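You operate a simulated robot arm through the tools that you are given. There is no shell and no other tool.

You are at the controls of a simulated robot arm. One attempt, no reset.

TASK
Clear the tripped right auger: run it empty into hopper 5.
Fine: silo closed, feed off and gate 5 open before Reset; stop the feed at 0 kg; leave that gate open; no new trip; the other gates and hoppers stay as they are.

It is judged by the outcome, as a careful person would: the job done as asked, and still so three seconds after it is handed in. It fails if anything else is knocked over, pushed out of place, dropped, spilled or broken.

THE ROBOT
A 6-joint arm with a two-finger gripper, fixed in place. Base frame: the origin is at the foot of the arm, x ahead of it, y to its left, z up. Lengths are in m, angles in degrees, forces in N, time in s.
Its first joint turns from -166.0 to 166.0 degrees. Payload 3.43 kg.
The tool frame sits at the grasp point between the pads (the TCP): z along the fingers, y along the line on which they close. The tips reach 0.02 m beyond it. The gripper opens to 0.19 m. The gripper's body begins 0.248 m behind the TCP.
Orientation is told as [roll, pitch, yaw] about the base's x, y, z axes, in that order, counted from this pose: with the fingers straight down and closing along the base's y, the tool's x points along the base's -x, its y along +y and its z along -z.

THE INTERFACE
- The arm moves only by the tool apply_moves. Its argument "motion" is a list of rows, each a list of 2 entries, a list of its own where there are three numbers: the shift along the tool's x, y, z in units of 40 mm (1.0 is 40 mm), then the turn, a rotation vector about the tool's x, y, z in units of 6 degrees (1.0 is 6 degrees). In form: [[[dx, dy, dz], [rx, ry, rz]], ...]. A call has 1 to 20 rows; each row shifts and turns the commanded pose from where the row before left it, along the tool's axes as they then stand. "fingers" is the closure in counts, from 0 (fully open) to 255 (shut), set as the call begins (left out, the last holds). A call with a number of a shift or a turn outside -1 to 1 is refused whole. A row lasts 0.2 s, in which the tool goes at most 0.05 m and 8.6 degrees; a call with a longer step from one row to the next is refused whole, and so is a gripper value outside its range. A pose out of reach is approached as far as the arm can. The call stops where the force on the tool passes 90 N (or 10 N more than at its start, if that is more) or the arm is blocked; 0.2 s more then pass. The fingers move at their own pace (about 0.153 m/s each) and stop on an object; they squeeze with about 43 N. The grip force told is the motor's: it shows also when the fingers shut on nothing. Time passes only in rows, and 0.2 s behind the last, so rows that do not move let the fingers close. It gives the time, the measured TCP pose, the force on the tool (base axes), the opening and the grip force at its end, in the units of the frame above (readings bear some noise), with the torque about the TCP (base axes, N m) and any sound that the robot's microphone picked up.
- Cameras (640 x 400 px; columns grow to the right, rows downward): "scene" is fixed at [0.215, 0.5136, 1.7135]; the picture's right is [-0.58, -0.81, 0.00], its down [-0.56, 0.40, -0.72] and it looks along [0.59, -0.42, -0.69] (base axes); focal length 359 px, centre (320, 200). "wrist" rides on the gripper at [0.07, -0.008, -0.288] in the tool frame; the picture's right is [0.12, 0.99, 0.00], its down [-0.96, 0.12, -0.25] and it looks along [-0.24, 0.03, 0.97] (tool axes); focal length 261 px, centre (320, 200). There is no depth. A picture from a camera that has moved, and an enlarged one, comes with that camera's place and axes in the base frame and with its lens. The place of the scene camera against the robot may be out by one fixed shift of up to 0.018 m in any direction.
- camera(camera): a new picture of that camera. The clock stands still meanwhile.
- move_column(by): slides the trunk up (or, below 0, down) by that many m; the arm rides with it, the base frame stays. It gives what a move gives, with no picture.
- close_up(camera, box): a new picture of the part [left, top, right, bottom] of that camera's present view, enlarged. The clock stands still meanwhile.
- finish_job(): hands the job in; it is judged then, once.

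Nothing tells you positions but the pictures and the camera data. Unless the task says otherwise, let go and move clear before handing in.

The tools are called after "Call:" by a JSON object that holds its "op" and its "data". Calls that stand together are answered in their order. apply_moves: Moves the arm, as the interface text tells. Its arguments: {"type":"object","properties":{"motion":{"type":"array","items":{"type":"array"}},"fingers":{"type":"number"}},"required":["motion"]} The other tools are called the same way: move_column (by) slides the trunk up or down; camera (camera) takes a picture; close_up (camera, box) takes an enlarged picture of a part of a camera's view; finish_job () hands the job in.

At the start:

```text
clock: 0.0
tcp_pos: [0.6817, 0.3072, 1.3771]
ee_rot: [0.1, 0.0, 0.0]
ft_force: [0.0, 0.0, 0.7]
ft_torque: [-0.02, 0.01, -0.02]
gripper_width: 0.1897
grip_force: 0.1
trunk travel left (down, up): [-0.25, 0.19]
```

scene: 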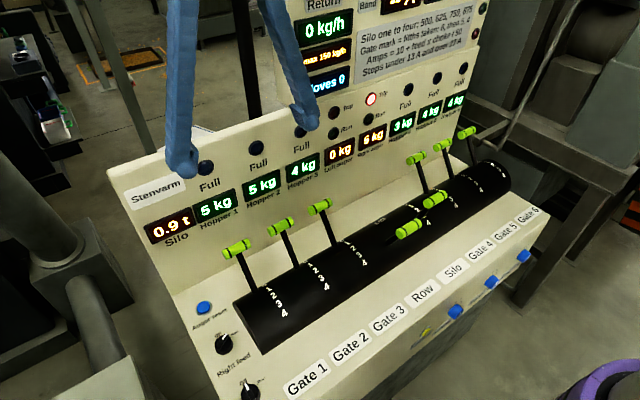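
wrist: 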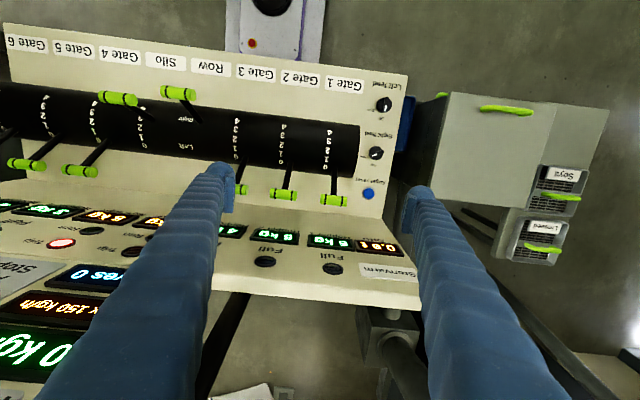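

I see a feed-control console with gate levers, displays, and knobs; I start by enlarging the parts of both views to read the labels before moving.

Call:
{"op": "close_up", "data": {"camera": "scene", "box": [280, 0, 500, 140]}}

Call:
{"op": "close_up", "data": {"camera": "scene", "box": [340, 60, 560, 200]}}

Call:
{"op": "close_up", "data": {"camera": "scene", "box": [180, 270, 400, 400]}}

Call:
{"op": "close_up", "data": {"camera": "scene", "box": [320, 160, 560, 320]}}

Call:
{"op": "close_up", "data": {"camera": "wrist", "box": [0, 10, 240, 190]}}

Call:
{"op": "close_up", "data": {"camera": "wrist", "box": [220, 50, 420, 220]}}

Call:
{"op": "close_up", "data": {"camera": "wrist", "box": [0, 190, 200, 390]}}

```text
2.86 times, centred on (390, 70) of scene
camera zoom: at [0.215, 0.5136, 1.7135], right [-0.58, -0.81, 0.0], down [-0.56, 0.4, -0.72], along [0.59, -0.42, -0.69], focal length 1026 px, centre (120, 571)
```

zoom: 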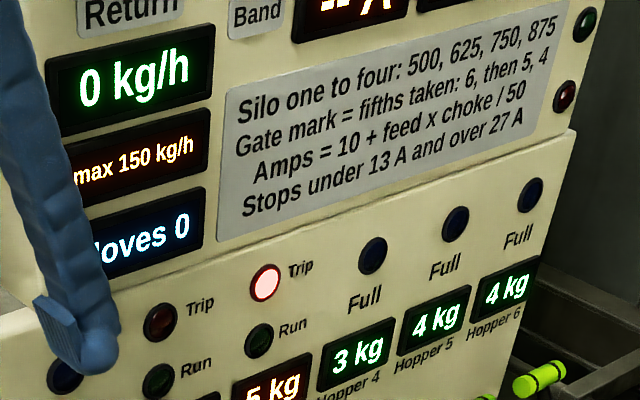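

```text
2.86 times, centred on (450, 130) of scene
camera zoom: at [0.215, 0.5136, 1.7135], right [-0.58, -0.81, 0.0], down [-0.56, 0.4, -0.72], along [0.59, -0.42, -0.69], focal length 1026 px, centre (-51, 400)
```

zoom: 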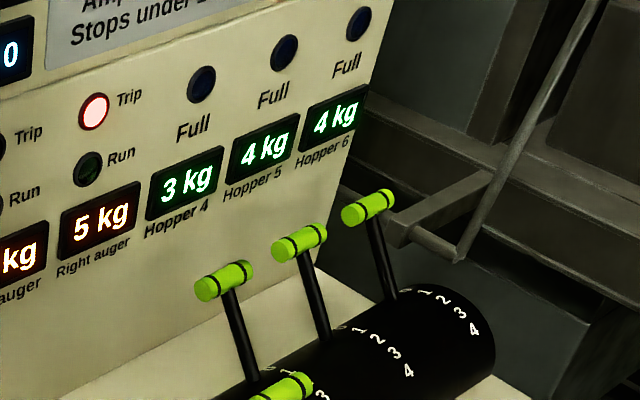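

```text
2.91 times, centred on (290, 335) of scene
camera zoom: at [0.215, 0.5136, 1.7135], right [-0.58, -0.81, 0.0], down [-0.56, 0.4, -0.72], along [0.59, -0.42, -0.69], focal length 1044 px, centre (407, -193)
```

zoom: 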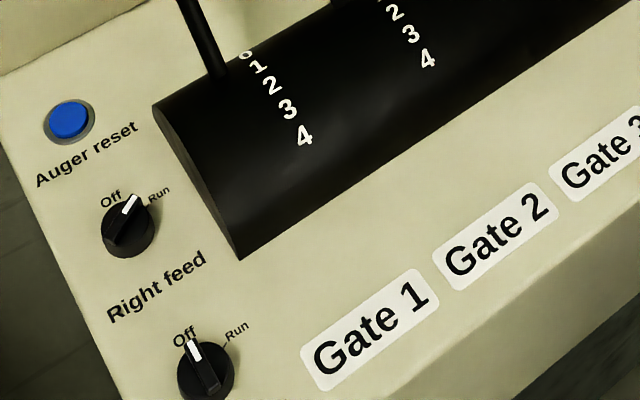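

```text
2.50 times, centred on (440, 240) of scene
camera zoom: at [0.215, 0.5136, 1.7135], right [-0.58, -0.81, 0.0], down [-0.56, 0.4, -0.72], along [0.59, -0.42, -0.69], focal length 897 px, centre (20, 100)
```

zoom: 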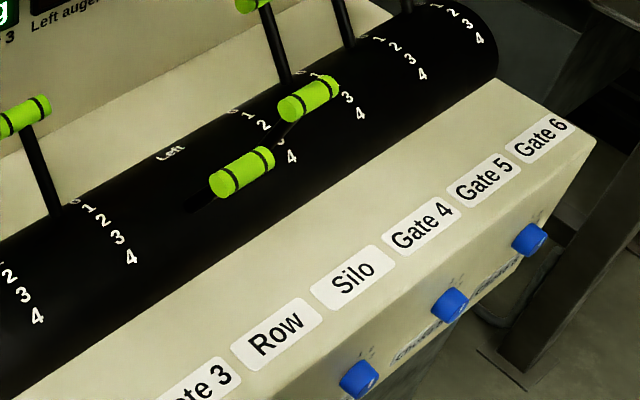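

```text
2.22 times, centred on (120, 100) of wrist
camera zoom: at [0.6103, 0.2979, 1.6637], right [-0.12, 0.99, 0.0], down [0.96, 0.12, 0.25], along [0.24, 0.03, -0.97], focal length 579 px, centre (764, 422)
```

zoom: 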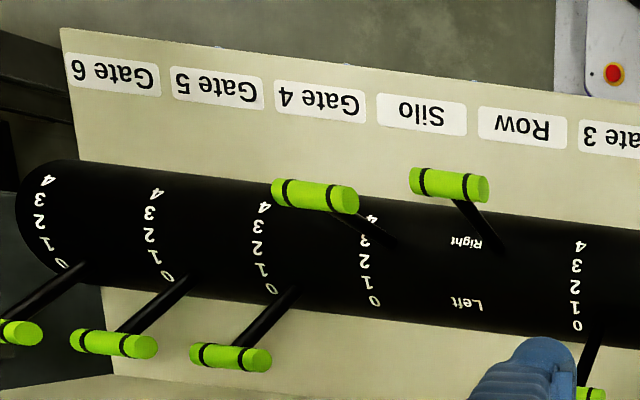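

```text
2.35 times, centred on (320, 135) of wrist
camera zoom: at [0.6103, 0.2979, 1.6637], right [-0.12, 0.99, 0.0], down [0.96, 0.12, 0.25], along [0.24, 0.03, -0.97], focal length 613 px, centre (320, 353)
```

zoom: 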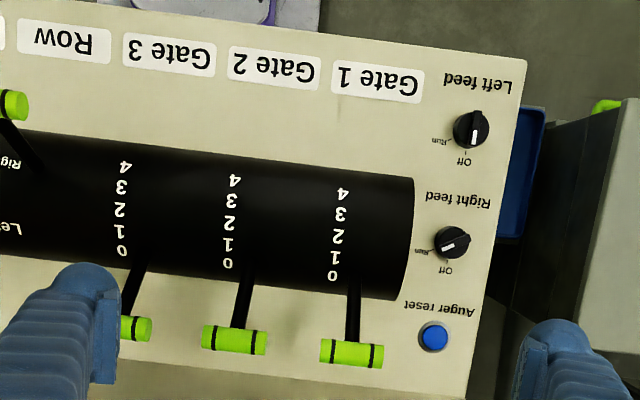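

```text
2.00 times, centred on (100, 290) of wrist
camera zoom: at [0.6103, 0.2979, 1.6637], right [-0.12, 0.99, 0.0], down [0.96, 0.12, 0.25], along [0.24, 0.03, -0.97], focal length 521 px, centre (760, 20)
```

zoom: 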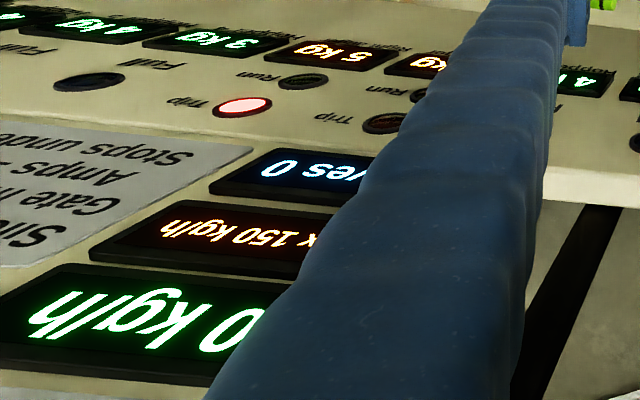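

The right auger shows Trip with 5 kg, Right feed seems at Run, the silo lever is pulled far down and Row is at Right. I enlarge the front edge, the upper panel and the levers more to read the rest.

Call:
{"op": "close_up", "data": {"camera": "scene", "box": [400, 230, 560, 350]}}

Call:
{"op": "close_up", "data": {"camera": "scene", "box": [290, 0, 500, 60]}}

Call:
{"op": "close_up", "data": {"camera": "scene", "box": [390, 170, 470, 240]}}

Call:
{"op": "close_up", "data": {"camera": "scene", "box": [180, 280, 280, 400]}}

Call:
{"op": "close_up", "data": {"camera": "wrist", "box": [60, 70, 240, 180]}}

Call:
{"op": "close_up", "data": {"camera": "wrist", "box": [340, 70, 420, 210]}}

```text
3.33 times, centred on (480, 290) of scene
camera zoom: at [0.215, 0.5136, 1.7135], right [-0.58, -0.81, 0.0], down [-0.56, 0.4, -0.72], along [0.59, -0.42, -0.69], focal length 1196 px, centre (-213, -100)
```

zoom: 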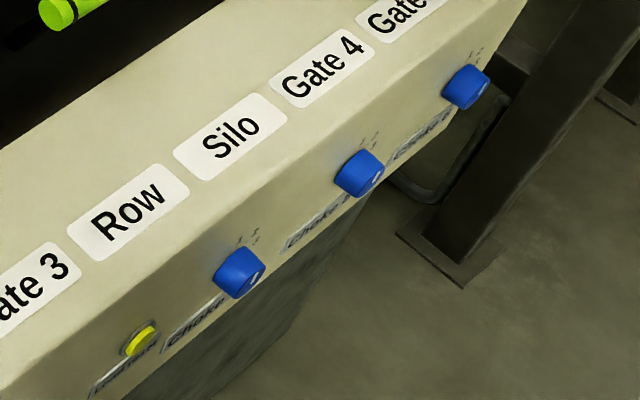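

```text
3.05 times, centred on (395, 30) of scene
camera zoom: at [0.215, 0.5136, 1.7135], right [-0.58, -0.81, 0.0], down [-0.56, 0.4, -0.72], along [0.59, -0.42, -0.69], focal length 1094 px, centre (91, 718)
```

zoom: 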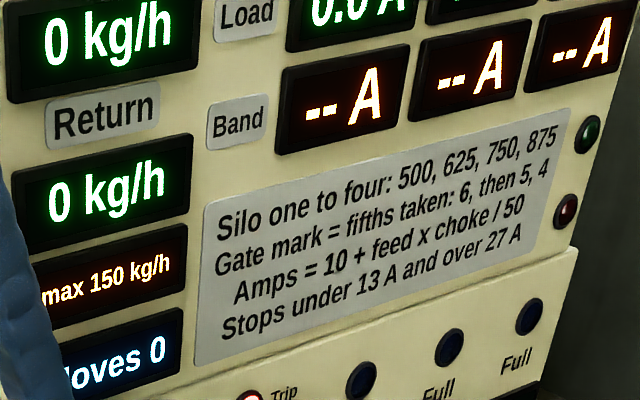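

```text
5.71 times, centred on (430, 205) of scene
camera zoom: at [0.215, 0.5136, 1.7135], right [-0.58, -0.81, 0.0], down [-0.56, 0.4, -0.72], along [0.59, -0.42, -0.69], focal length 2051 px, centre (-309, 171)
```

zoom: 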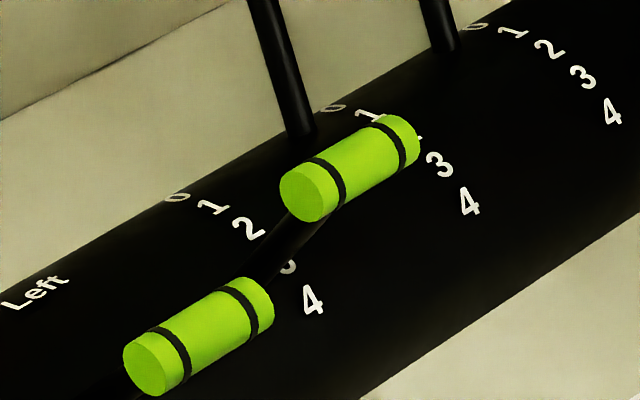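

```text
3.33 times, centred on (230, 340) of scene
camera zoom: at [0.215, 0.5136, 1.7135], right [-0.58, -0.81, 0.0], down [-0.56, 0.4, -0.72], along [0.59, -0.42, -0.69], focal length 1196 px, centre (620, -267)
```

zoom: 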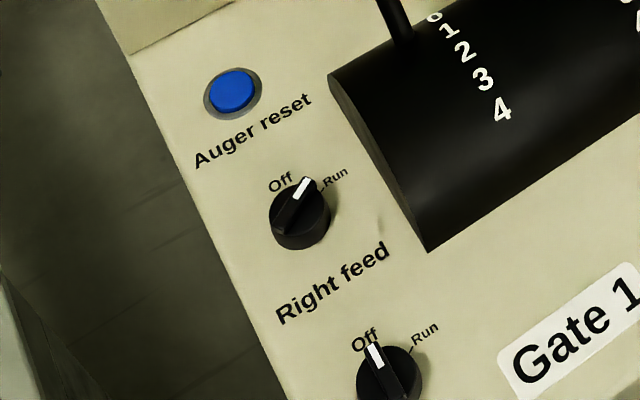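

```text
3.56 times, centred on (150, 125) of wrist
camera zoom: at [0.6103, 0.2979, 1.6637], right [-0.12, 0.99, 0.0], down [0.96, 0.12, 0.25], along [0.24, 0.03, -0.97], focal length 927 px, centre (924, 467)
```

zoom: 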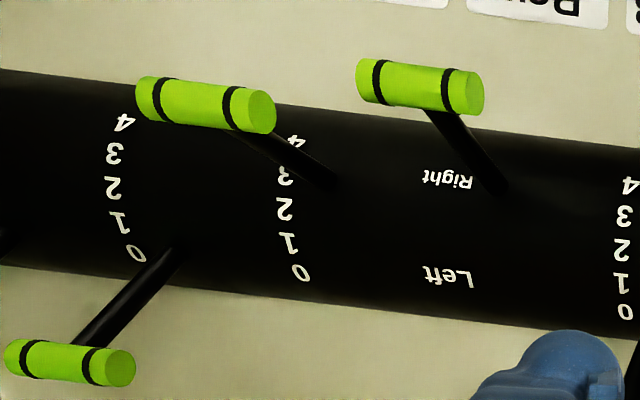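

```text
2.86 times, centred on (380, 140) of wrist
camera zoom: at [0.6103, 0.2979, 1.6637], right [-0.12, 0.99, 0.0], down [0.96, 0.12, 0.25], along [0.24, 0.03, -0.97], focal length 745 px, centre (149, 371)
```

zoom: 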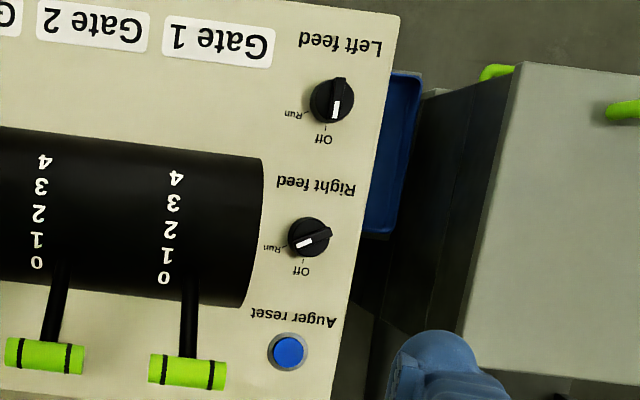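

The console runs along y with its panel near z≈0.91 and the lever handles near z≈1.05–1.07. I now tilt the wrist camera forward, high above everything, to read the upper panel.

Call:
{"op": "apply_moves", "data": {"motion": [[[0, -1, 0], [0, -1, 0]], [[0, -1, 0], [0, -1, 0]], [[0, -1, 0], [0, -1, 0]], [[0, -1, 0], [0, -1, 0]], [[0, -1, 0], [0, -1, 0]], [[0, 0, 0], [0, -1, 0]], [[0, 0, 0], [0, -1, 0]]]}}

Call:
{"op": "camera", "data": {"camera": "wrist"}}

Call:
{"op": "camera", "data": {"camera": "scene"}}

```text
clock: 1.6
tcp_pos: [0.6812, 0.1085, 1.3752]
ee_rot: [0.0, -42.1, 0.1]
ft_force: [0.4, 1.2, 0.3]
ft_torque: [-0.02, 0.02, -0.04]
gripper_width: 0.19
grip_force: 0.1
trunk travel left (down, up): [-0.25, 0.19]
```

```text
taken
camera wrist: at [0.4357, 0.0984, 1.5424], right [-0.09, 0.99, -0.08], down [0.55, 0.12, 0.83], along [0.83, 0.03, -0.55], focal length 261 px, centre (320, 200)
```

wrist: 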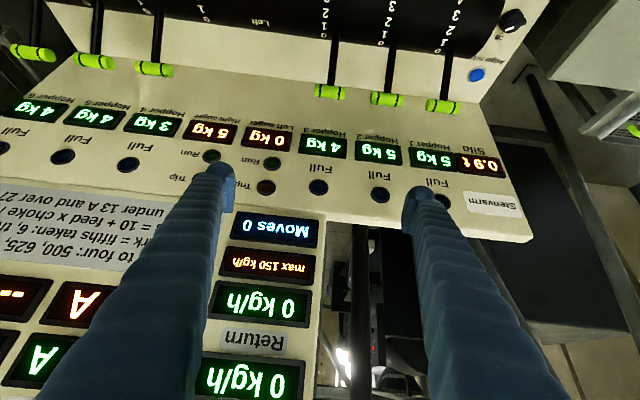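

```text
taken
```

scene: 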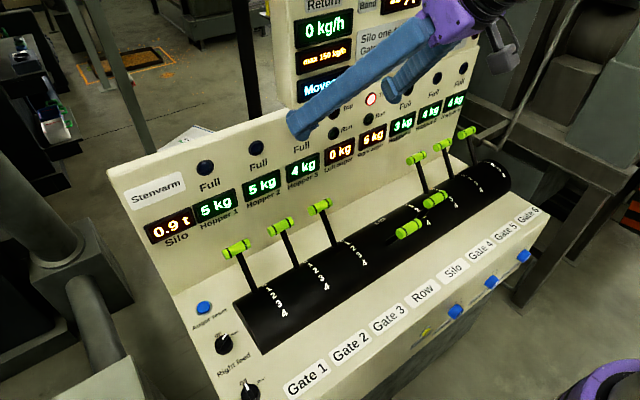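

I see the lower displays, the "Moves 0" display, "max 150 kg/h" and Return. I shift to the right and tilt more to read the upper-right displays.

Call:
{"op": "apply_moves", "data": {"motion": [[[0, -1, 0], [0, -1, 0]], [[0, -1, 0], [0, -1, 0]], [[0, -1, 0], [0, 0, 0]], [[0, -1, 0], [0, 0, 0]], [[0, -1, 0], [0, 0, 0]], [[0, -1, 0], [0, 0, 0]]]}}

Call:
{"op": "camera", "data": {"camera": "wrist"}}

Call:
{"op": "close_up", "data": {"camera": "wrist", "box": [160, 160, 480, 400]}}

```text
clock: 3.0
tcp_pos: [0.6799, -0.1256, 1.3711]
ee_rot: [0.6, -53.2, -0.3]
ft_force: [0.6, 0.7, 0.5]
ft_torque: [0.04, 0.04, 0.02]
gripper_width: 0.1899
grip_force: 0.0
out of reach, approached as far as the arm can: row 2, 3
trunk travel left (down, up): [-0.25, 0.19]
```

```text
taken
camera wrist: at [0.409, -0.1365, 1.4858], right [-0.07, 0.99, -0.09], down [0.38, 0.11, 0.92], along [0.92, 0.03, -0.38], focal length 261 px, centre (320, 200)
```

wrist: 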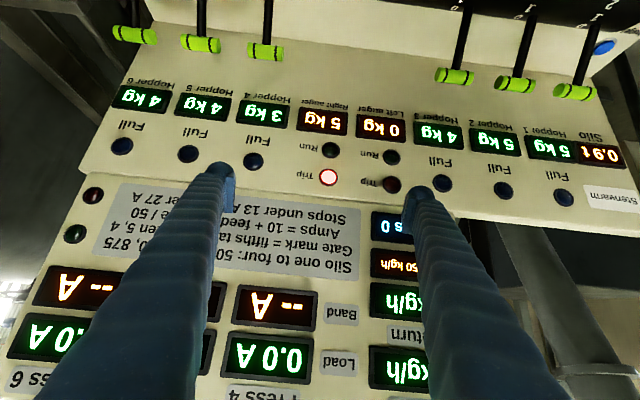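

```text
1.67 times, centred on (320, 280) of wrist
camera zoom: at [0.409, -0.1365, 1.4858], right [-0.07, 0.99, -0.09], down [0.38, 0.11, 0.92], along [0.92, 0.03, -0.38], focal length 434 px, centre (320, 67)
```

zoom: 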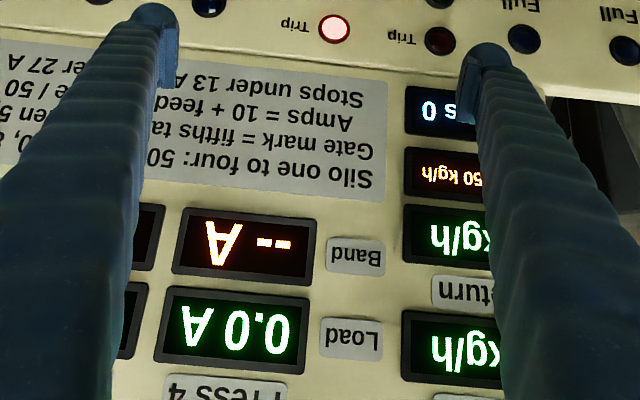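

The upper panel holds Press 4–6 loads (all 0.0 A, no band), feed and return rates. I take tight close-ups of the front-edge knobs and of the text at the far right.

Call:
{"op": "close_up", "data": {"camera": "scene", "box": [415, 290, 475, 340]}}

Call:
{"op": "close_up", "data": {"camera": "scene", "box": [465, 240, 545, 300]}}

Call:
{"op": "close_up", "data": {"camera": "wrist", "box": [0, 0, 330, 200]}}

Call:
{"op": "close_up", "data": {"camera": "wrist", "box": [0, 170, 160, 400]}}

```text
8.00 times, centred on (445, 315) of scene
camera zoom: at [0.215, 0.5136, 1.7135], right [-0.58, -0.81, 0.0], down [-0.56, 0.4, -0.72], along [0.59, -0.42, -0.69], focal length 2872 px, centre (-680, -720)
```

zoom: 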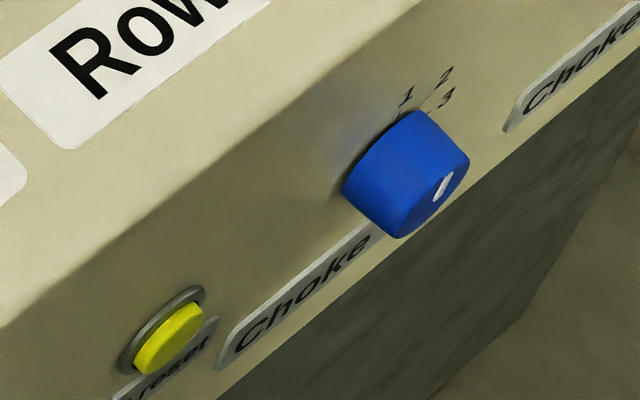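

```text
6.67 times, centred on (505, 270) of scene
camera zoom: at [0.215, 0.5136, 1.7135], right [-0.58, -0.81, 0.0], down [-0.56, 0.4, -0.72], along [0.59, -0.42, -0.69], focal length 2393 px, centre (-913, -267)
```

zoom: 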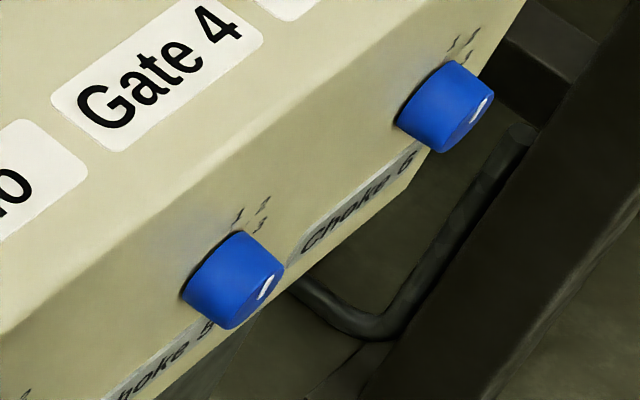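

```text
1.94 times, centred on (165, 100) of wrist
camera zoom: at [0.409, -0.1365, 1.4858], right [-0.07, 0.99, -0.09], down [0.38, 0.11, 0.92], along [0.92, 0.03, -0.38], focal length 506 px, centre (621, 394)
```

zoom: 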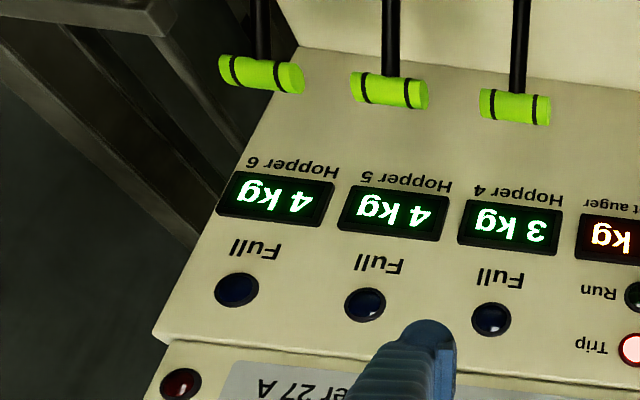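

```text
1.74 times, centred on (80, 285) of wrist
camera zoom: at [0.409, -0.1365, 1.4858], right [-0.07, 0.99, -0.09], down [0.38, 0.11, 0.92], along [0.92, 0.03, -0.38], focal length 453 px, centre (737, 52)
```

zoom: 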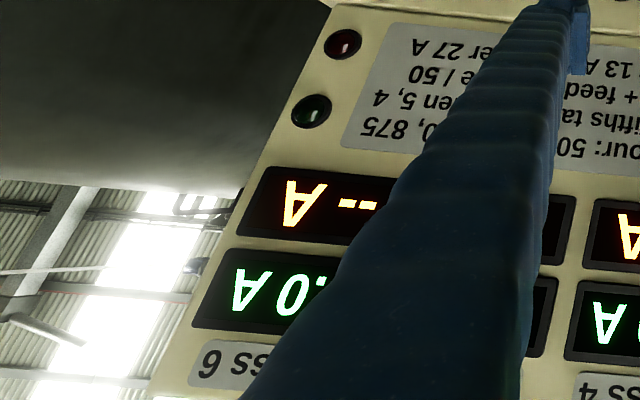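

The panel is read: for this job I need the Silo lever to 0, Gate 5 open, Right feed Off, Auger reset (blue button), then Right feed Run until 0 kg. I level the tool and go high over the Right feed knob (near x 0.64, y 0.46) for a closer look.

Call:
{"op": "apply_moves", "data": {"motion": [[[0, 1, 0], [0, 1, 0]], [[0, 1, 0], [0, 1, 0]], [[0, 1, 0], [0, 1, 0]], [[0, 1, 0], [0, 1, 0]], [[0, 1, 0], [0, 1, 0]], [[0, 1, 0], [0, 1, 0]], [[0, 1, 0], [0, 1, 0]], [[0, 1, 0], [0, 1, 0]], [[0, 1, 0], [0, 1, 0]], [[0, 1, 0], [0, 0, 0]], [[0, 1, 0], [0, 0, 0]], [[0, 1, 0], [0, 0, 0]], [[0, 1, 0], [0, 0, 0]], [[0.5, 1, 0], [0, 0, 0]], [[0.5, 0.6, 0], [0, 0, 0]]]}}

Call:
{"op": "camera", "data": {"camera": "wrist"}}

Call:
{"op": "camera", "data": {"camera": "scene"}}

```text
clock: 6.2
tcp_pos: [0.6074, 0.1231, 1.3372]
ee_rot: [14.0, -11.4, 1.4]
ft_force: [-0.3, -0.2, 0.5]
ft_torque: [0.02, -0.1, -0.03]
gripper_width: 0.1901
grip_force: 0.1
out of reach, approached as far as the arm can: row 3, 4, 5, 6, 7, 8, 9, 10, 11, 12, 13, 14, 15
trunk travel left (down, up): [-0.25, 0.19]
```

```text
taken
camera wrist: at [0.4854, 0.0396, 1.5958], right [-0.19, 0.96, 0.21], down [0.89, 0.07, 0.45], along [0.42, 0.27, -0.87], focal length 261 px, centre (320, 200)
```

wrist: 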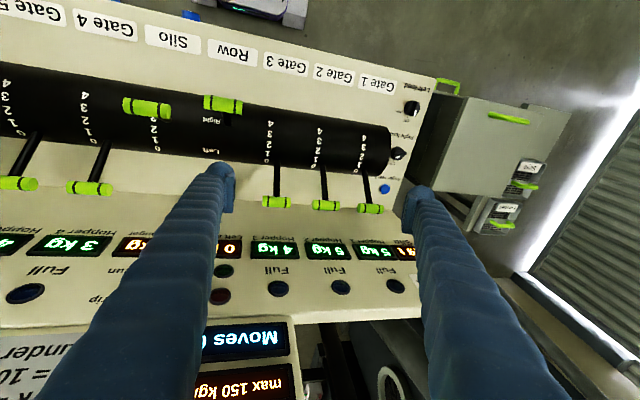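

```text
taken
```

scene: 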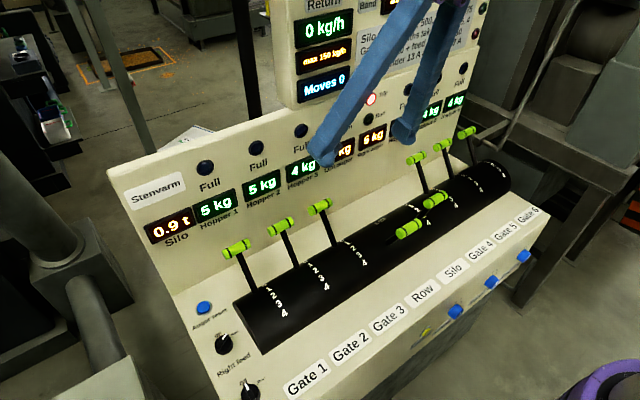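

The arm fell behind the commanded pose on that sweep. I let it catch up with a few still rows and check.

Call:
{"op": "apply_moves", "data": {"motion": [[[0, 0, 0], [0, 0, 0]], [[0, 0, 0], [0, 0, 0]], [[0, 0, 0], [0, 0, 0]]]}}

```text
clock: 7.0
tcp_pos: [0.6086, 0.1226, 1.3376]
ee_rot: [14.0, -11.4, 1.4]
ft_force: [0.2, -0.6, 0.0]
ft_torque: [0.0, 0.03, 0.02]
gripper_width: 0.1899
grip_force: 0.0
trunk travel left (down, up): [-0.25, 0.19]
```

The commanded pose seems to have been clamped to the reached one. I now level the tool in small steps.

Call:
{"op": "apply_moves", "data": {"motion": [[[0, 0, 0], [0.6, 0.5, 0.06]], [[0, 0, 0], [0.6, 0.5, 0.06]], [[0, 0, 0], [0.6, 0.5, 0.06]], [[0, 0, 0], [0.53, 0.4, 0.06]]]}}

```text
clock: 8.0
tcp_pos: [0.6082, 0.1202, 1.3325]
ee_rot: [14.1, -10.2, 1.2]
ft_force: [0.3, 0.1, 0.7]
ft_torque: [0.01, -0.01, 0.03]
gripper_width: 0.1898
grip_force: 0.1
out of reach, approached as far as the arm can: row 1, 2, 3, 4
trunk travel left (down, up): [-0.25, 0.19]
```

The level pose is out of reach this high and close in, so I move outward and down a little first, still well above the levers.

Call:
{"op": "apply_moves", "data": {"motion": [[[-0.8, 0, 0.6], [0, 0, 0]], [[-0.8, 0, 0.6], [0, 0, 0]], [[-0.5, 0, 0.6], [0, 0, 0]]]}}

```text
clock: 8.8
tcp_pos: [0.7054, 0.1408, 1.2762]
ee_rot: [14.2, -10.0, 1.6]
ft_force: [0.1, -0.5, 0.2]
ft_torque: [0.02, 0.11, 0.05]
gripper_width: 0.1901
grip_force: 0.1
trunk travel left (down, up): [-0.25, 0.19]
```

Call:
{"op": "apply_moves", "data": {"motion": [[[0, 0, 0], [0.6, 0.5, 0.06]], [[0, 0, 0], [0.6, 0.5, 0.06]], [[0, 0, 0], [0.6, 0.5, 0.06]], [[0, 0, 0], [0.57, 0.2, 0.08]]]}}

Call:
{"op": "camera", "data": {"camera": "scene"}}

```text
clock: 9.8
tcp_pos: [0.7024, 0.1346, 1.2734]
ee_rot: [13.8, -9.0, 1.8]
ft_force: [0.7, 0.4, 1.1]
ft_torque: [-0.01, -0.02, -0.03]
gripper_width: 0.1899
grip_force: 0.0
out of reach, approached as far as the arm can: row 1, 2, 3, 4
trunk travel left (down, up): [-0.25, 0.19]
```

```text
taken
```

scene: 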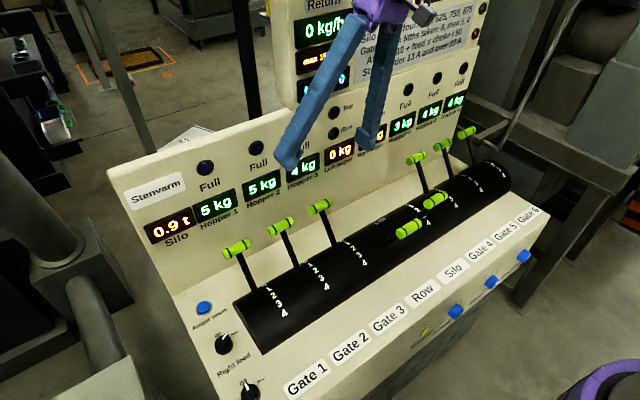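

Something in the wrist is at its limit; I test the rotations one axis at a time to find which is free.

Call:
{"op": "apply_moves", "data": {"motion": [[[0, 0, 0], [0, 0.8, 0]]]}}

Call:
{"op": "apply_moves", "data": {"motion": [[[0, 0, 0], [0.8, 0, 0]]]}}

Call:
{"op": "apply_moves", "data": {"motion": [[[0, 0, 0], [0, 0, 0.8]]]}}

Call:
{"op": "apply_moves", "data": {"motion": [[[0, 0, 0], [0, 0, -0.8]]]}}

```text
clock: 10.2
tcp_pos: [0.7045, 0.1333, 1.2694]
ee_rot: [14.4, -4.4, 2.9]
ft_force: [0.4, -0.3, -0.7]
ft_torque: [0.04, 0.09, 0.02]
gripper_width: 0.1898
grip_force: 0.0
trunk travel left (down, up): [-0.25, 0.19]
```

```text
clock: 10.6
tcp_pos: [0.7022, 0.133, 1.2714]
ee_rot: [14.5, -4.5, 2.9]
ft_force: [-0.6, 0.6, -0.4]
ft_torque: [-0.01, 0.02, 0.03]
gripper_width: 0.1903
grip_force: 0.1
out of reach, approached as far as the arm can: row 1
trunk travel left (down, up): [-0.25, 0.19]
```

```text
clock: 11.0
tcp_pos: [0.7002, 0.1104, 1.266]
ee_rot: [16.1, -3.6, -0.9]
ft_force: [1.1, -0.8, -0.1]
ft_torque: [-0.03, 0.04, -0.04]
gripper_width: 0.1901
grip_force: 0.1
out of reach, approached as far as the arm can: row 1
trunk travel left (down, up): [-0.25, 0.19]
```

```text
clock: 11.4
tcp_pos: [0.6999, 0.1119, 1.2652]
ee_rot: [14.4, -4.4, 2.9]
ft_force: [-0.6, -0.4, -0.1]
ft_torque: [-0.05, 0.01, 0.01]
gripper_width: 0.1904
grip_force: 0.2
trunk travel left (down, up): [-0.25, 0.19]
```

Roll back to level is blocked, probably because the wrist slipped into another branch while tilted. I tilt forward again to the earlier attitude and try removing the roll there.

Call:
{"op": "apply_moves", "data": {"motion": [[[0.5, 0, -0.5], [0, -1, 0]], [[0.5, 0, -0.5], [0, -1, 0]], [[0.5, 0, -0.5], [0, -1, 0]], [[0, 0, -0.5], [0, -1, 0]], [[0, 0, -0.5], [0, -1, 0]], [[0, 0, 0], [0, -1, 0]], [[0, 0, 0], [0, -1, 0]]]}}

Call:
{"op": "apply_moves", "data": {"motion": [[[0, 0, 0], [0.5, 0, 0]], [[0, 0, 0], [0.5, 0, 0]]]}}

```text
clock: 13.0
tcp_pos: [0.6119, 0.0844, 1.3484]
ee_rot: [20.4, -44.8, -10.7]
ft_force: [-0.3, 0.3, 0.9]
ft_torque: [-0.01, -0.01, -0.01]
gripper_width: 0.1899
grip_force: 0.0
trunk travel left (down, up): [-0.25, 0.19]
```

```text
clock: 13.6
tcp_pos: [0.6124, 0.0782, 1.3476]
ee_rot: [15.6, -44.5, -10.7]
ft_force: [-0.5, 0.0, 1.3]
ft_torque: [-0.03, 0.0, -0.01]
gripper_width: 0.19
grip_force: 0.0
out of reach, approached as far as the arm can: row 2
trunk travel left (down, up): [-0.25, 0.19]
```

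At this tilt I try to remove roll and yaw together.

Call:
{"op": "apply_moves", "data": {"motion": [[[0, 0, 0], [0, 0, -0.45]], [[0, 0, 0], [0.4, 0, -0.45]], [[0, 0, 0], [0.4, 0, -0.4]], [[0, 0, 0], [0.4, 0, 0]]]}}

```text
clock: 14.6
tcp_pos: [0.6118, 0.0771, 1.3474]
ee_rot: [11.4, -45.4, -6.3]
ft_force: [0.0, 0.3, -0.3]
ft_torque: [-0.01, 0.0, -0.01]
gripper_width: 0.1901
grip_force: 0.1
out of reach, approached as far as the arm can: row 2, 3
trunk travel left (down, up): [-0.25, 0.19]
```

Call:
{"op": "apply_moves", "data": {"motion": [[[0, 0, 0], [0, -0.8, 0]], [[0, 0, 0], [0, -0.8, 0]], [[0, 0, 0], [0.5, 0, 0]], [[0, 0, 0], [0.5, 0, -0.3]], [[0, 0, 0], [0.3, 0, -0.3]]]}}

Call:
{"op": "camera", "data": {"camera": "scene"}}

```text
clock: 15.8
tcp_pos: [0.6217, 0.0668, 1.3544]
ee_rot: [3.2, -56.3, -4.9]
ft_force: [-0.4, -0.6, -0.2]
ft_torque: [0.02, 0.0, -0.04]
gripper_width: 0.1899
grip_force: 0.2
out of reach, approached as far as the arm can: row 1, 3, 4
trunk travel left (down, up): [-0.25, 0.19]
```

```text
taken
```

scene: 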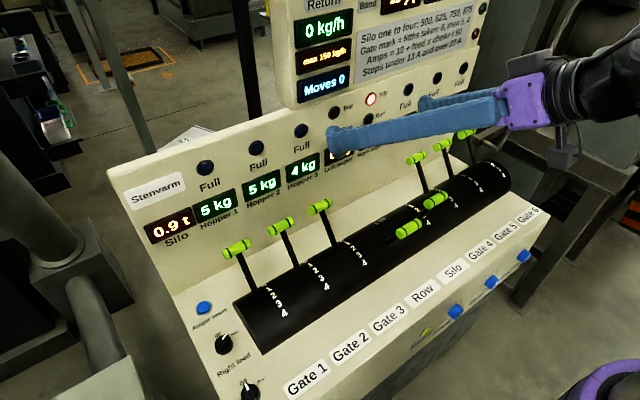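

Call:
{"op": "apply_moves", "data": {"motion": [[[0, 0, 0], [-0.1, 0, -0.25]], [[0, 0, 0], [0, 0, -0.2]], [[0, 0, 0.6], [0, 0, 0]], [[0, 0, 0.6], [0, 0, 0]]]}}

```text
clock: 16.8
tcp_pos: [0.6634, 0.0685, 1.3253]
ee_rot: [-0.2, -56.4, -0.1]
ft_force: [0.0, 0.4, 0.1]
ft_torque: [-0.01, 0.01, -0.05]
gripper_width: 0.1897
grip_force: 0.1
trunk travel left (down, up): [-0.25, 0.19]
```

The roll and yaw are gone at this tilt. Now I untilt slowly at a fixed place, watching for limits.

Call:
{"op": "apply_moves", "data": {"motion": [[[0, 0, 0], [0, 0.8, 0]], [[0, 0, 0], [0, 0.8, 0]], [[0, 0, 0], [0, 0.8, 0]]]}}

```text
clock: 17.6
tcp_pos: [0.6766, 0.0467, 1.3391]
ee_rot: [-11.0, -46.8, 11.0]
ft_force: [-1.3, 1.5, -2.1]
ft_torque: [-0.16, -0.42, -0.12]
gripper_width: 0.19
grip_force: 0.2
out of reach, approached as far as the arm can: row 2, 3
trunk travel left (down, up): [-0.25, 0.19]
```

Call:
{"op": "apply_moves", "data": {"motion": [[[0, 0, 0], [0, 0, 0]], [[0, 0, 0], [0, 0.8, 0]]]}}

Call:
{"op": "apply_moves", "data": {"motion": [[[0, 0, 0], [-0.5, 0, 0.5]], [[0, 0, 0], [-0.5, 0, 0.5]]]}}

```text
clock: 18.2
tcp_pos: [0.6655, 0.0538, 1.3271]
ee_rot: [-1.6, -40.7, -0.5]
ft_force: [0.1, -0.5, -0.5]
ft_torque: [-0.01, 0.05, -0.03]
gripper_width: 0.1901
grip_force: 0.1
trunk travel left (down, up): [-0.25, 0.19]
```

```text
clock: 18.8
tcp_pos: [0.6645, 0.0543, 1.3278]
ee_rot: [9.6, -40.3, -8.4]
ft_force: [0.1, 0.2, -0.3]
ft_torque: [0.0, 0.01, 0.03]
gripper_width: 0.1901
grip_force: 0.0
trunk travel left (down, up): [-0.25, 0.19]
```

It passed through; my correction was unneeded, so I undo it and continue to untilt in steps.

Call:
{"op": "apply_moves", "data": {"motion": [[[0, 0, 0], [0.5, 0, -0.5]], [[0, 0, 0], [0.5, 0, -0.5]], [[0, 0, 0], [0, 0.8, 0]], [[0, 0, 0], [0, 0.8, 0]]]}}

```text
clock: 19.8
tcp_pos: [0.6651, 0.0524, 1.3262]
ee_rot: [-1.3, -31.0, -0.8]
ft_force: [0.8, -0.2, -0.1]
ft_torque: [0.01, 0.03, 0.01]
gripper_width: 0.1902
grip_force: 0.0
trunk travel left (down, up): [-0.25, 0.19]
```

Free now. I finish levelling the tool and check.

Call:
{"op": "apply_moves", "data": {"motion": [[[0, 0, 0], [0, 0.85, 0]], [[0, 0, 0], [0, 0.85, 0]], [[0, 0, 0], [0.1, 0.85, 0.1]], [[0, 0, 0], [0.1, 0.85, 0.05]], [[0, 0, 0], [0, 0.85, 0]], [[0, 0, 0], [0, 0.9, 0]]]}}

```text
clock: 21.2
tcp_pos: [0.6665, 0.0526, 1.3258]
ee_rot: [-2.0, 0.1, -2.7]
ft_force: [1.0, 0.9, -0.9]
ft_torque: [0.01, 0.11, 0.01]
gripper_width: 0.1901
grip_force: 0.0
trunk travel left (down, up): [-0.25, 0.19]
```

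Level again. I trim the small roll and yaw, then move in +y toward the Right feed knob.

Call:
{"op": "apply_moves", "data": {"motion": [[[0, 0.5, 0], [-0.33, 0, -0.45]], [[0, 1, 0], [0, 0, 0]], [[0, 1, 0], [0, 0, 0]], [[0, 1, 0], [0, 0, 0]], [[0, 1, 0], [0, 0, 0]]]}}

```text
clock: 22.4
tcp_pos: [0.6656, 0.2347, 1.3244]
ee_rot: [0.0, -0.2, -0.1]
ft_force: [0.0, 0.0, 0.2]
ft_torque: [-0.1, -0.03, -0.01]
gripper_width: 0.19
grip_force: 0.1
trunk travel left (down, up): [-0.25, 0.19]
```

Call:
{"op": "apply_moves", "data": {"motion": [[[0, 1, 0], [0, 0, 0]], [[0, 1, 0], [0, 0, 0]], [[0, 1, 0], [0, 0, 0]], [[0.3, 1, 0], [0, 0, 0]], [[0.3, 0.9, 0], [0, 0, 0]], [[0, 0.5, 0], [0, 0, 0]]]}}

Call:
{"op": "camera", "data": {"camera": "wrist"}}

Call:
{"op": "camera", "data": {"camera": "scene"}}

```text
clock: 23.8
tcp_pos: [0.6432, 0.4493, 1.3247]
ee_rot: [-0.1, -0.1, 0.0]
ft_force: [-0.2, 0.3, -0.5]
ft_torque: [-0.09, 0.04, 0.01]
gripper_width: 0.1899
grip_force: 0.0
trunk travel left (down, up): [-0.25, 0.19]
```

```text
taken
camera wrist: at [0.5724, 0.4405, 1.6121], right [-0.12, 0.99, 0.0], down [0.96, 0.12, 0.25], along [0.25, 0.03, -0.97], focal length 261 px, centre (320, 200)
```

wrist: 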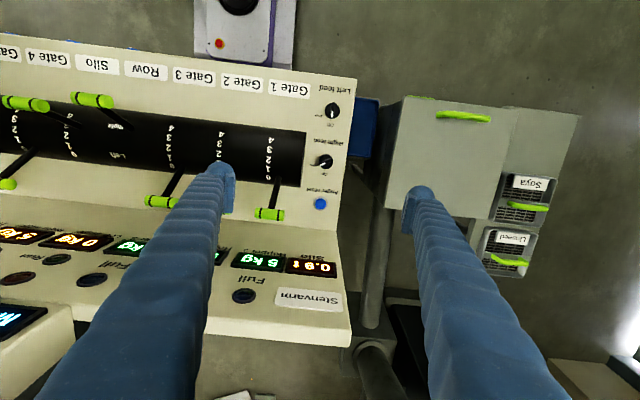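

```text
taken
```

scene: 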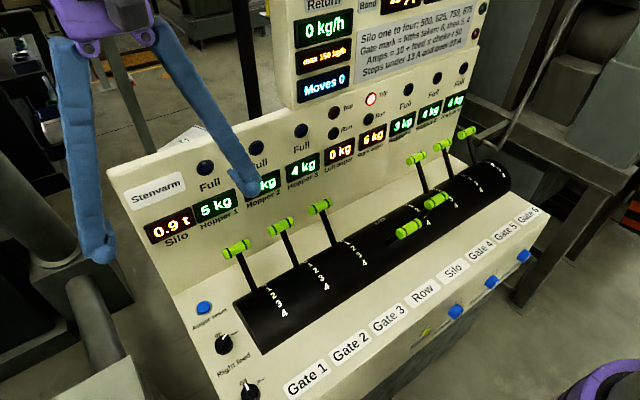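

The view is clear: Left feed, Right feed and Auger reset lie in a line near y≈0.46. I zoom in for precise positions.

Call:
{"op": "close_up", "data": {"camera": "wrist", "box": [280, 80, 380, 220]}}

Call:
{"op": "close_up", "data": {"camera": "wrist", "box": [300, 135, 350, 180]}}

Call:
{"op": "close_up", "data": {"camera": "scene", "box": [190, 290, 270, 400]}}

```text
2.86 times, centred on (330, 150) of wrist
camera zoom: at [0.5724, 0.4405, 1.6121], right [-0.12, 0.99, 0.0], down [0.96, 0.12, 0.25], along [0.25, 0.03, -0.97], focal length 745 px, centre (291, 343)
```

zoom: 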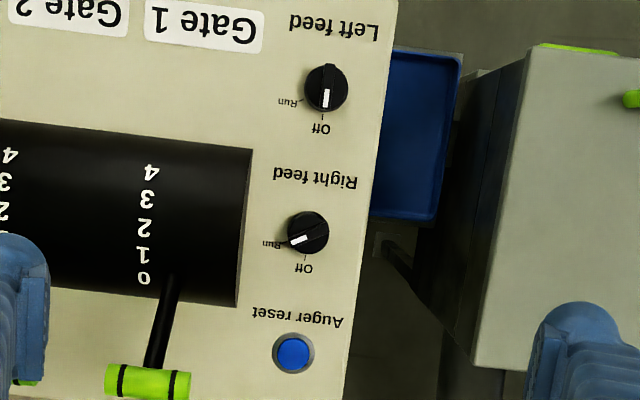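

```text
8.89 times, centred on (325, 158) of wrist
camera zoom: at [0.5724, 0.4405, 1.6121], right [-0.12, 0.99, 0.0], down [0.96, 0.12, 0.25], along [0.25, 0.03, -0.97], focal length 2317 px, centre (276, 578)
```

zoom: 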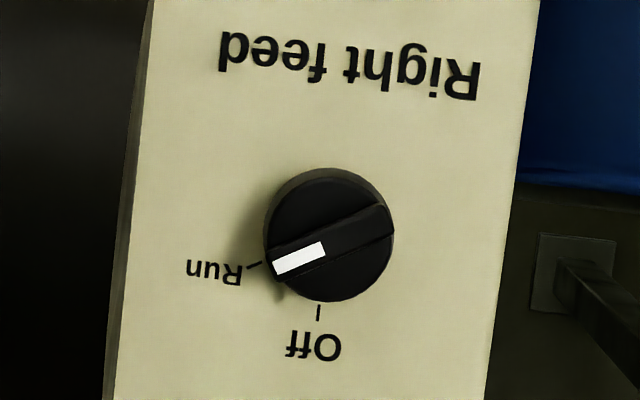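

```text
3.64 times, centred on (230, 345) of scene
camera zoom: at [0.215, 0.5136, 1.7135], right [-0.58, -0.81, 0.0], down [-0.56, 0.4, -0.72], along [0.59, -0.42, -0.69], focal length 1305 px, centre (647, -327)
```

zoom: 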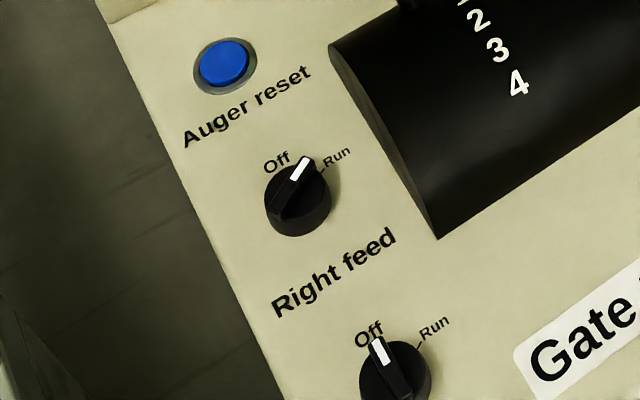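

Right feed's pointer sits about 60° clockwise of Off; the knob centre is near (0.642, 0.466). I narrow the fingers, turn the tool to square up with the knob's ridge and descend partway to look again.

Call:
{"op": "apply_moves", "data": {"motion": [[[0.03, 0.4, 0], [0, 0, 1]], [[0, 0, 1], [0, 0, 1]], [[0, 0, 1], [0, 0, 1]], [[0, 0, 1], [0, 0, 1]], [[0, 0, 1], [0, 0, 1]], [[0, 0, 1], [0, 0, 1]], [[0, 0, 1], [0, 0, 1]], [[0, 0, 0], [0, 0, 1]], [[0, 0, 0], [0, 0, 1]], [[0, 0, 0], [0, 0, 1]]], "fingers": 150}}

Call:
{"op": "camera", "data": {"camera": "wrist"}}

Call:
{"op": "close_up", "data": {"camera": "wrist", "box": [260, 160, 380, 240]}}

Call:
{"op": "camera", "data": {"camera": "scene"}}

```text
clock: 26.0
tcp_pos: [0.6416, 0.4649, 1.0846]
ee_rot: [0.2, -0.2, -60.1]
ft_force: [-0.6, -0.1, 0.2]
ft_torque: [-0.02, 0.01, 0.01]
gripper_width: 0.0782
grip_force: 0.1
trunk travel left (down, up): [-0.25, 0.19]
```

```text
taken
camera wrist: at [0.5984, 0.5213, 1.3723], right [0.8, 0.6, 0.0], down [0.58, -0.78, 0.25], along [0.15, -0.2, -0.97], focal length 261 px, centre (320, 200)
```

wrist: 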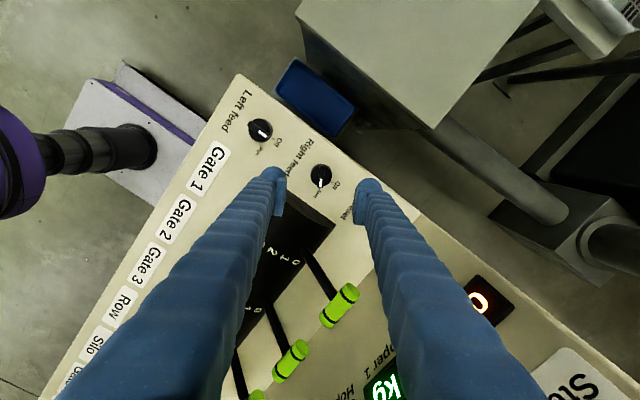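

```text
5.00 times, centred on (320, 200) of wrist
camera zoom: at [0.5984, 0.5213, 1.3723], right [0.8, 0.6, 0.0], down [0.58, -0.78, 0.25], along [0.15, -0.2, -0.97], focal length 1303 px, centre (320, 200)
```

zoom: 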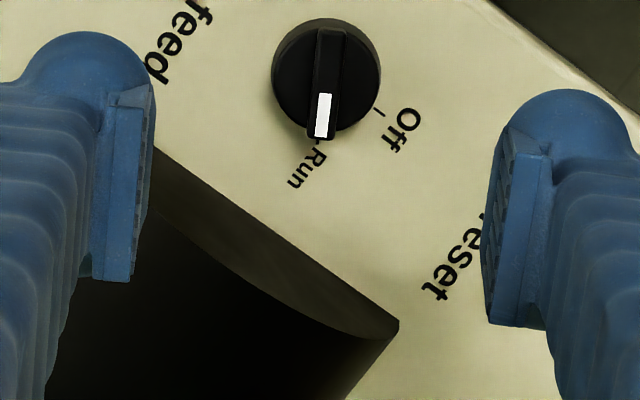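

```text
taken
```

scene: 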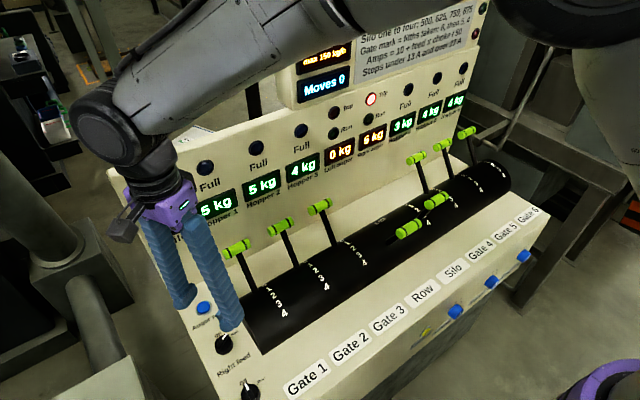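

The ridge is square to the fingers and the knob is about 2 mm off centre. I trim and descend to just above the knob, then look again.

Call:
{"op": "apply_moves", "data": {"motion": [[[-0.035, 0.043, 0.5], [0, 0, 0]], [[0, 0, 1], [0, 0, 0]], [[0, 0, 1], [0, 0, 0]], [[0, 0, 0.6], [0, 0, 0]]]}}

Call:
{"op": "close_up", "data": {"camera": "wrist", "box": [260, 160, 380, 240]}}

Call:
{"op": "close_up", "data": {"camera": "scene", "box": [180, 270, 280, 370]}}

```text
clock: 27.0
tcp_pos: [0.6439, 0.4633, 0.9614]
ee_rot: [0.0, -0.2, -60.1]
ft_force: [-0.8, 0.7, -0.7]
ft_torque: [-0.03, 0.03, -0.02]
gripper_width: 0.0783
grip_force: 0.1
trunk travel left (down, up): [-0.25, 0.19]
```

```text
5.00 times, centred on (320, 200) of wrist
camera zoom: at [0.601, 0.5194, 1.2485], right [0.8, 0.6, 0.0], down [0.58, -0.78, 0.25], along [0.15, -0.2, -0.97], focal length 1303 px, centre (320, 200)
```

zoom: 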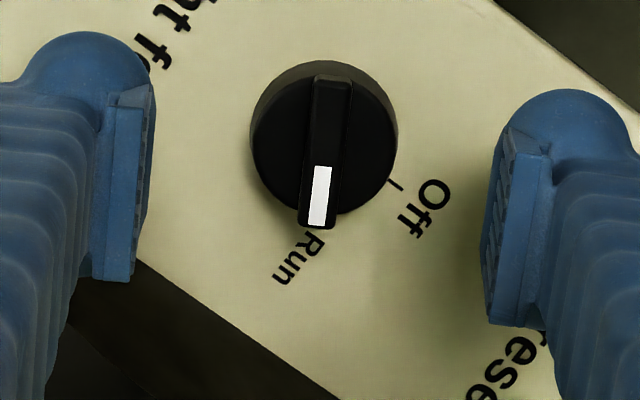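

```text
4.00 times, centred on (230, 320) of scene
camera zoom: at [0.215, 0.5136, 1.7135], right [-0.58, -0.81, 0.0], down [-0.56, 0.4, -0.72], along [0.59, -0.42, -0.69], focal length 1436 px, centre (680, -280)
```

zoom: 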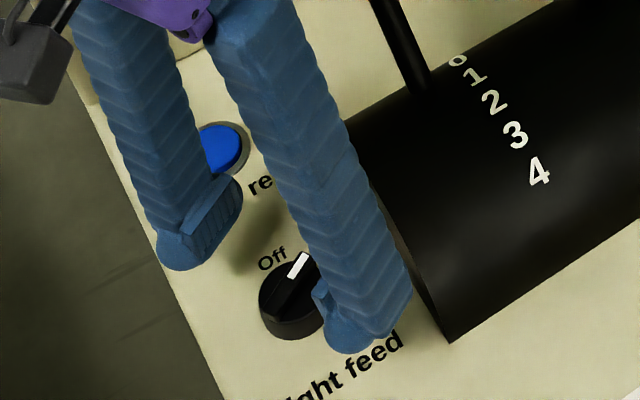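

The knob is centred between the fingers; by size change I put its top near z≈0.885. I descend 30 mm more and re-check centring.

Call:
{"op": "apply_moves", "data": {"motion": [[[0, 0, 0.75], [0, 0, 0]]]}}

Call:
{"op": "close_up", "data": {"camera": "wrist", "box": [260, 160, 380, 240]}}

Call:
{"op": "close_up", "data": {"camera": "scene", "box": [180, 290, 280, 370]}}

```text
clock: 27.4
tcp_pos: [0.645, 0.4619, 0.9309]
ee_rot: [0.0, -0.1, -60.0]
ft_force: [0.5, -0.4, -0.2]
ft_torque: [0.03, 0.04, -0.03]
gripper_width: 0.078
grip_force: 0.1
trunk travel left (down, up): [-0.25, 0.19]
```

```text
5.00 times, centred on (320, 200) of wrist
camera zoom: at [0.601, 0.5182, 1.218], right [0.8, 0.6, 0.0], down [0.58, -0.78, 0.25], along [0.15, -0.2, -0.97], focal length 1303 px, centre (320, 200)
```

zoom: 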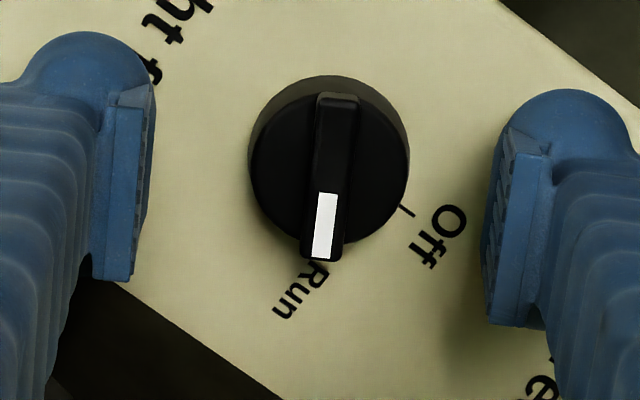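

```text
5.00 times, centred on (230, 330) of scene
camera zoom: at [0.215, 0.5136, 1.7135], right [-0.58, -0.81, 0.0], down [-0.56, 0.4, -0.72], along [0.59, -0.42, -0.69], focal length 1795 px, centre (770, -450)
```

zoom: 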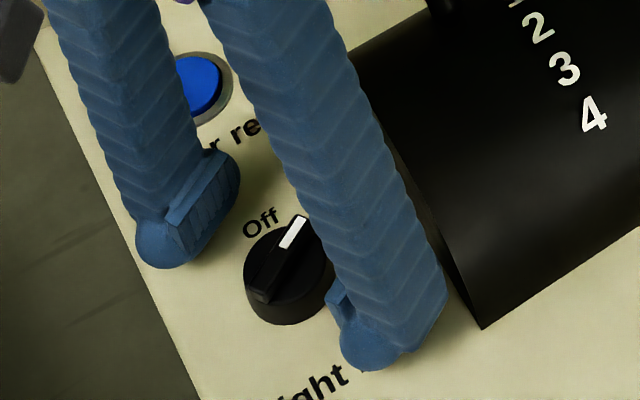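

Well centred. I go down in small steps watching the vertical force for contact with the panel.

Call:
{"op": "apply_moves", "data": {"motion": [[[0, 0, 0.2], [0, 0, 0]], [[0, 0, 0.15], [0, 0, 0]]]}}

Call:
{"op": "close_up", "data": {"camera": "scene", "box": [190, 310, 270, 360]}}

Call:
{"op": "close_up", "data": {"camera": "wrist", "box": [260, 160, 380, 240]}}

```text
clock: 28.0
tcp_pos: [0.6449, 0.4638, 0.9198]
ee_rot: [0.3, -0.2, -60.0]
ft_force: [0.5, -1.5, 14.8]
ft_torque: [-0.4, 0.72, 0.15]
gripper_width: 0.0793
grip_force: 1.0
trunk travel left (down, up): [-0.25, 0.19]
```

```text
8.00 times, centred on (230, 335) of scene
camera zoom: at [0.215, 0.5136, 1.7135], right [-0.58, -0.81, 0.0], down [-0.56, 0.4, -0.72], along [0.59, -0.42, -0.69], focal length 2872 px, centre (1040, -880)
```

zoom: 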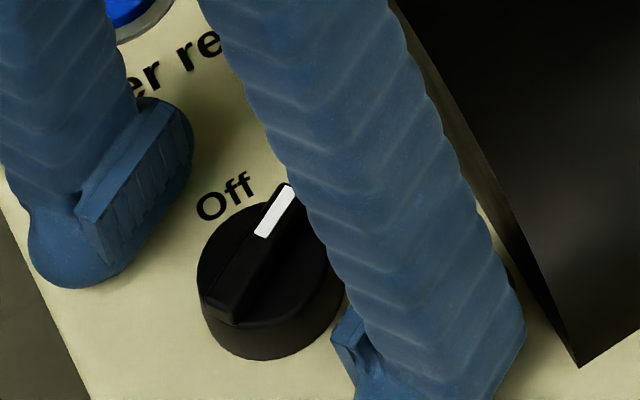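

```text
5.00 times, centred on (320, 200) of wrist
camera zoom: at [0.6009, 0.5191, 1.2062], right [0.8, 0.6, 0.0], down [0.58, -0.78, 0.25], along [0.15, -0.2, -0.97], focal length 1303 px, centre (320, 200)
```

zoom: 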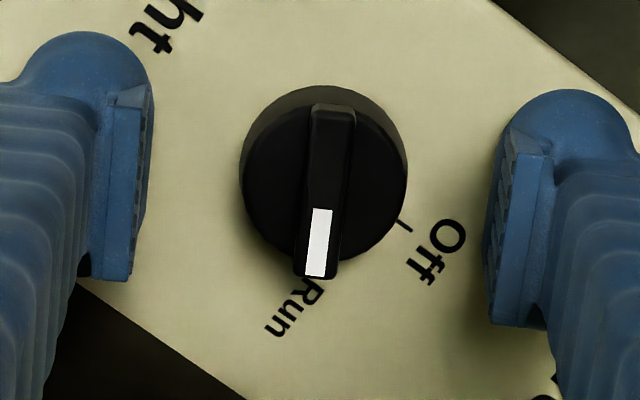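

Contact at tip height ≈0.90, so the panel is there and the knob is centred. I lift about 5 mm and close on the knob.

Call:
{"op": "apply_moves", "data": {"motion": [[[0, 0, -0.15], [0, 0, 0]]]}}

Call:
{"op": "apply_moves", "data": {"motion": [[[0, 0, 0], [0, 0, 0]], [[0, 0, 0], [0, 0, 0]], [[0, 0, 0], [0, 0, 0]]], "fingers": 255}}

Call:
{"op": "close_up", "data": {"camera": "wrist", "box": [260, 160, 380, 240]}}

```text
clock: 28.4
tcp_pos: [0.6442, 0.4652, 0.923]
ee_rot: [0.1, -0.2, -60.0]
ft_force: [-0.7, -0.3, 0.5]
ft_torque: [0.06, -0.01, 0.01]
gripper_width: 0.0785
grip_force: 0.0
trunk travel left (down, up): [-0.25, 0.19]
```

```text
clock: 29.2
tcp_pos: [0.6464, 0.4656, 0.9227]
ee_rot: [0.1, -0.1, -60.0]
ft_force: [4.7, 4.6, -6.2]
ft_torque: [0.07, -0.05, -0.01]
gripper_width: 0.0368
grip_force: 45.1
trunk travel left (down, up): [-0.25, 0.19]
```

```text
5.00 times, centred on (320, 200) of wrist
camera zoom: at [0.6018, 0.5205, 1.2098], right [0.8, 0.6, 0.0], down [0.58, -0.78, 0.25], along [0.15, -0.2, -0.97], focal length 1303 px, centre (320, 200)
```

zoom: 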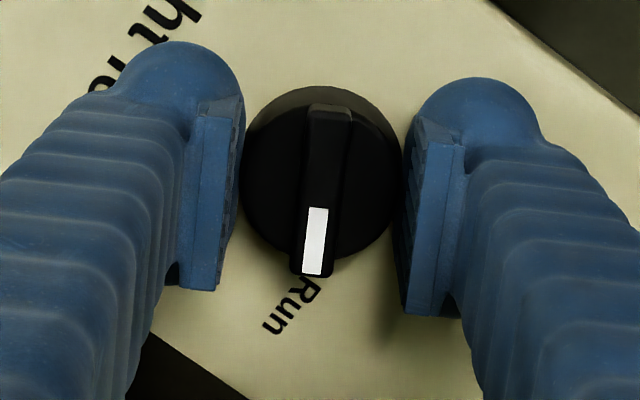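

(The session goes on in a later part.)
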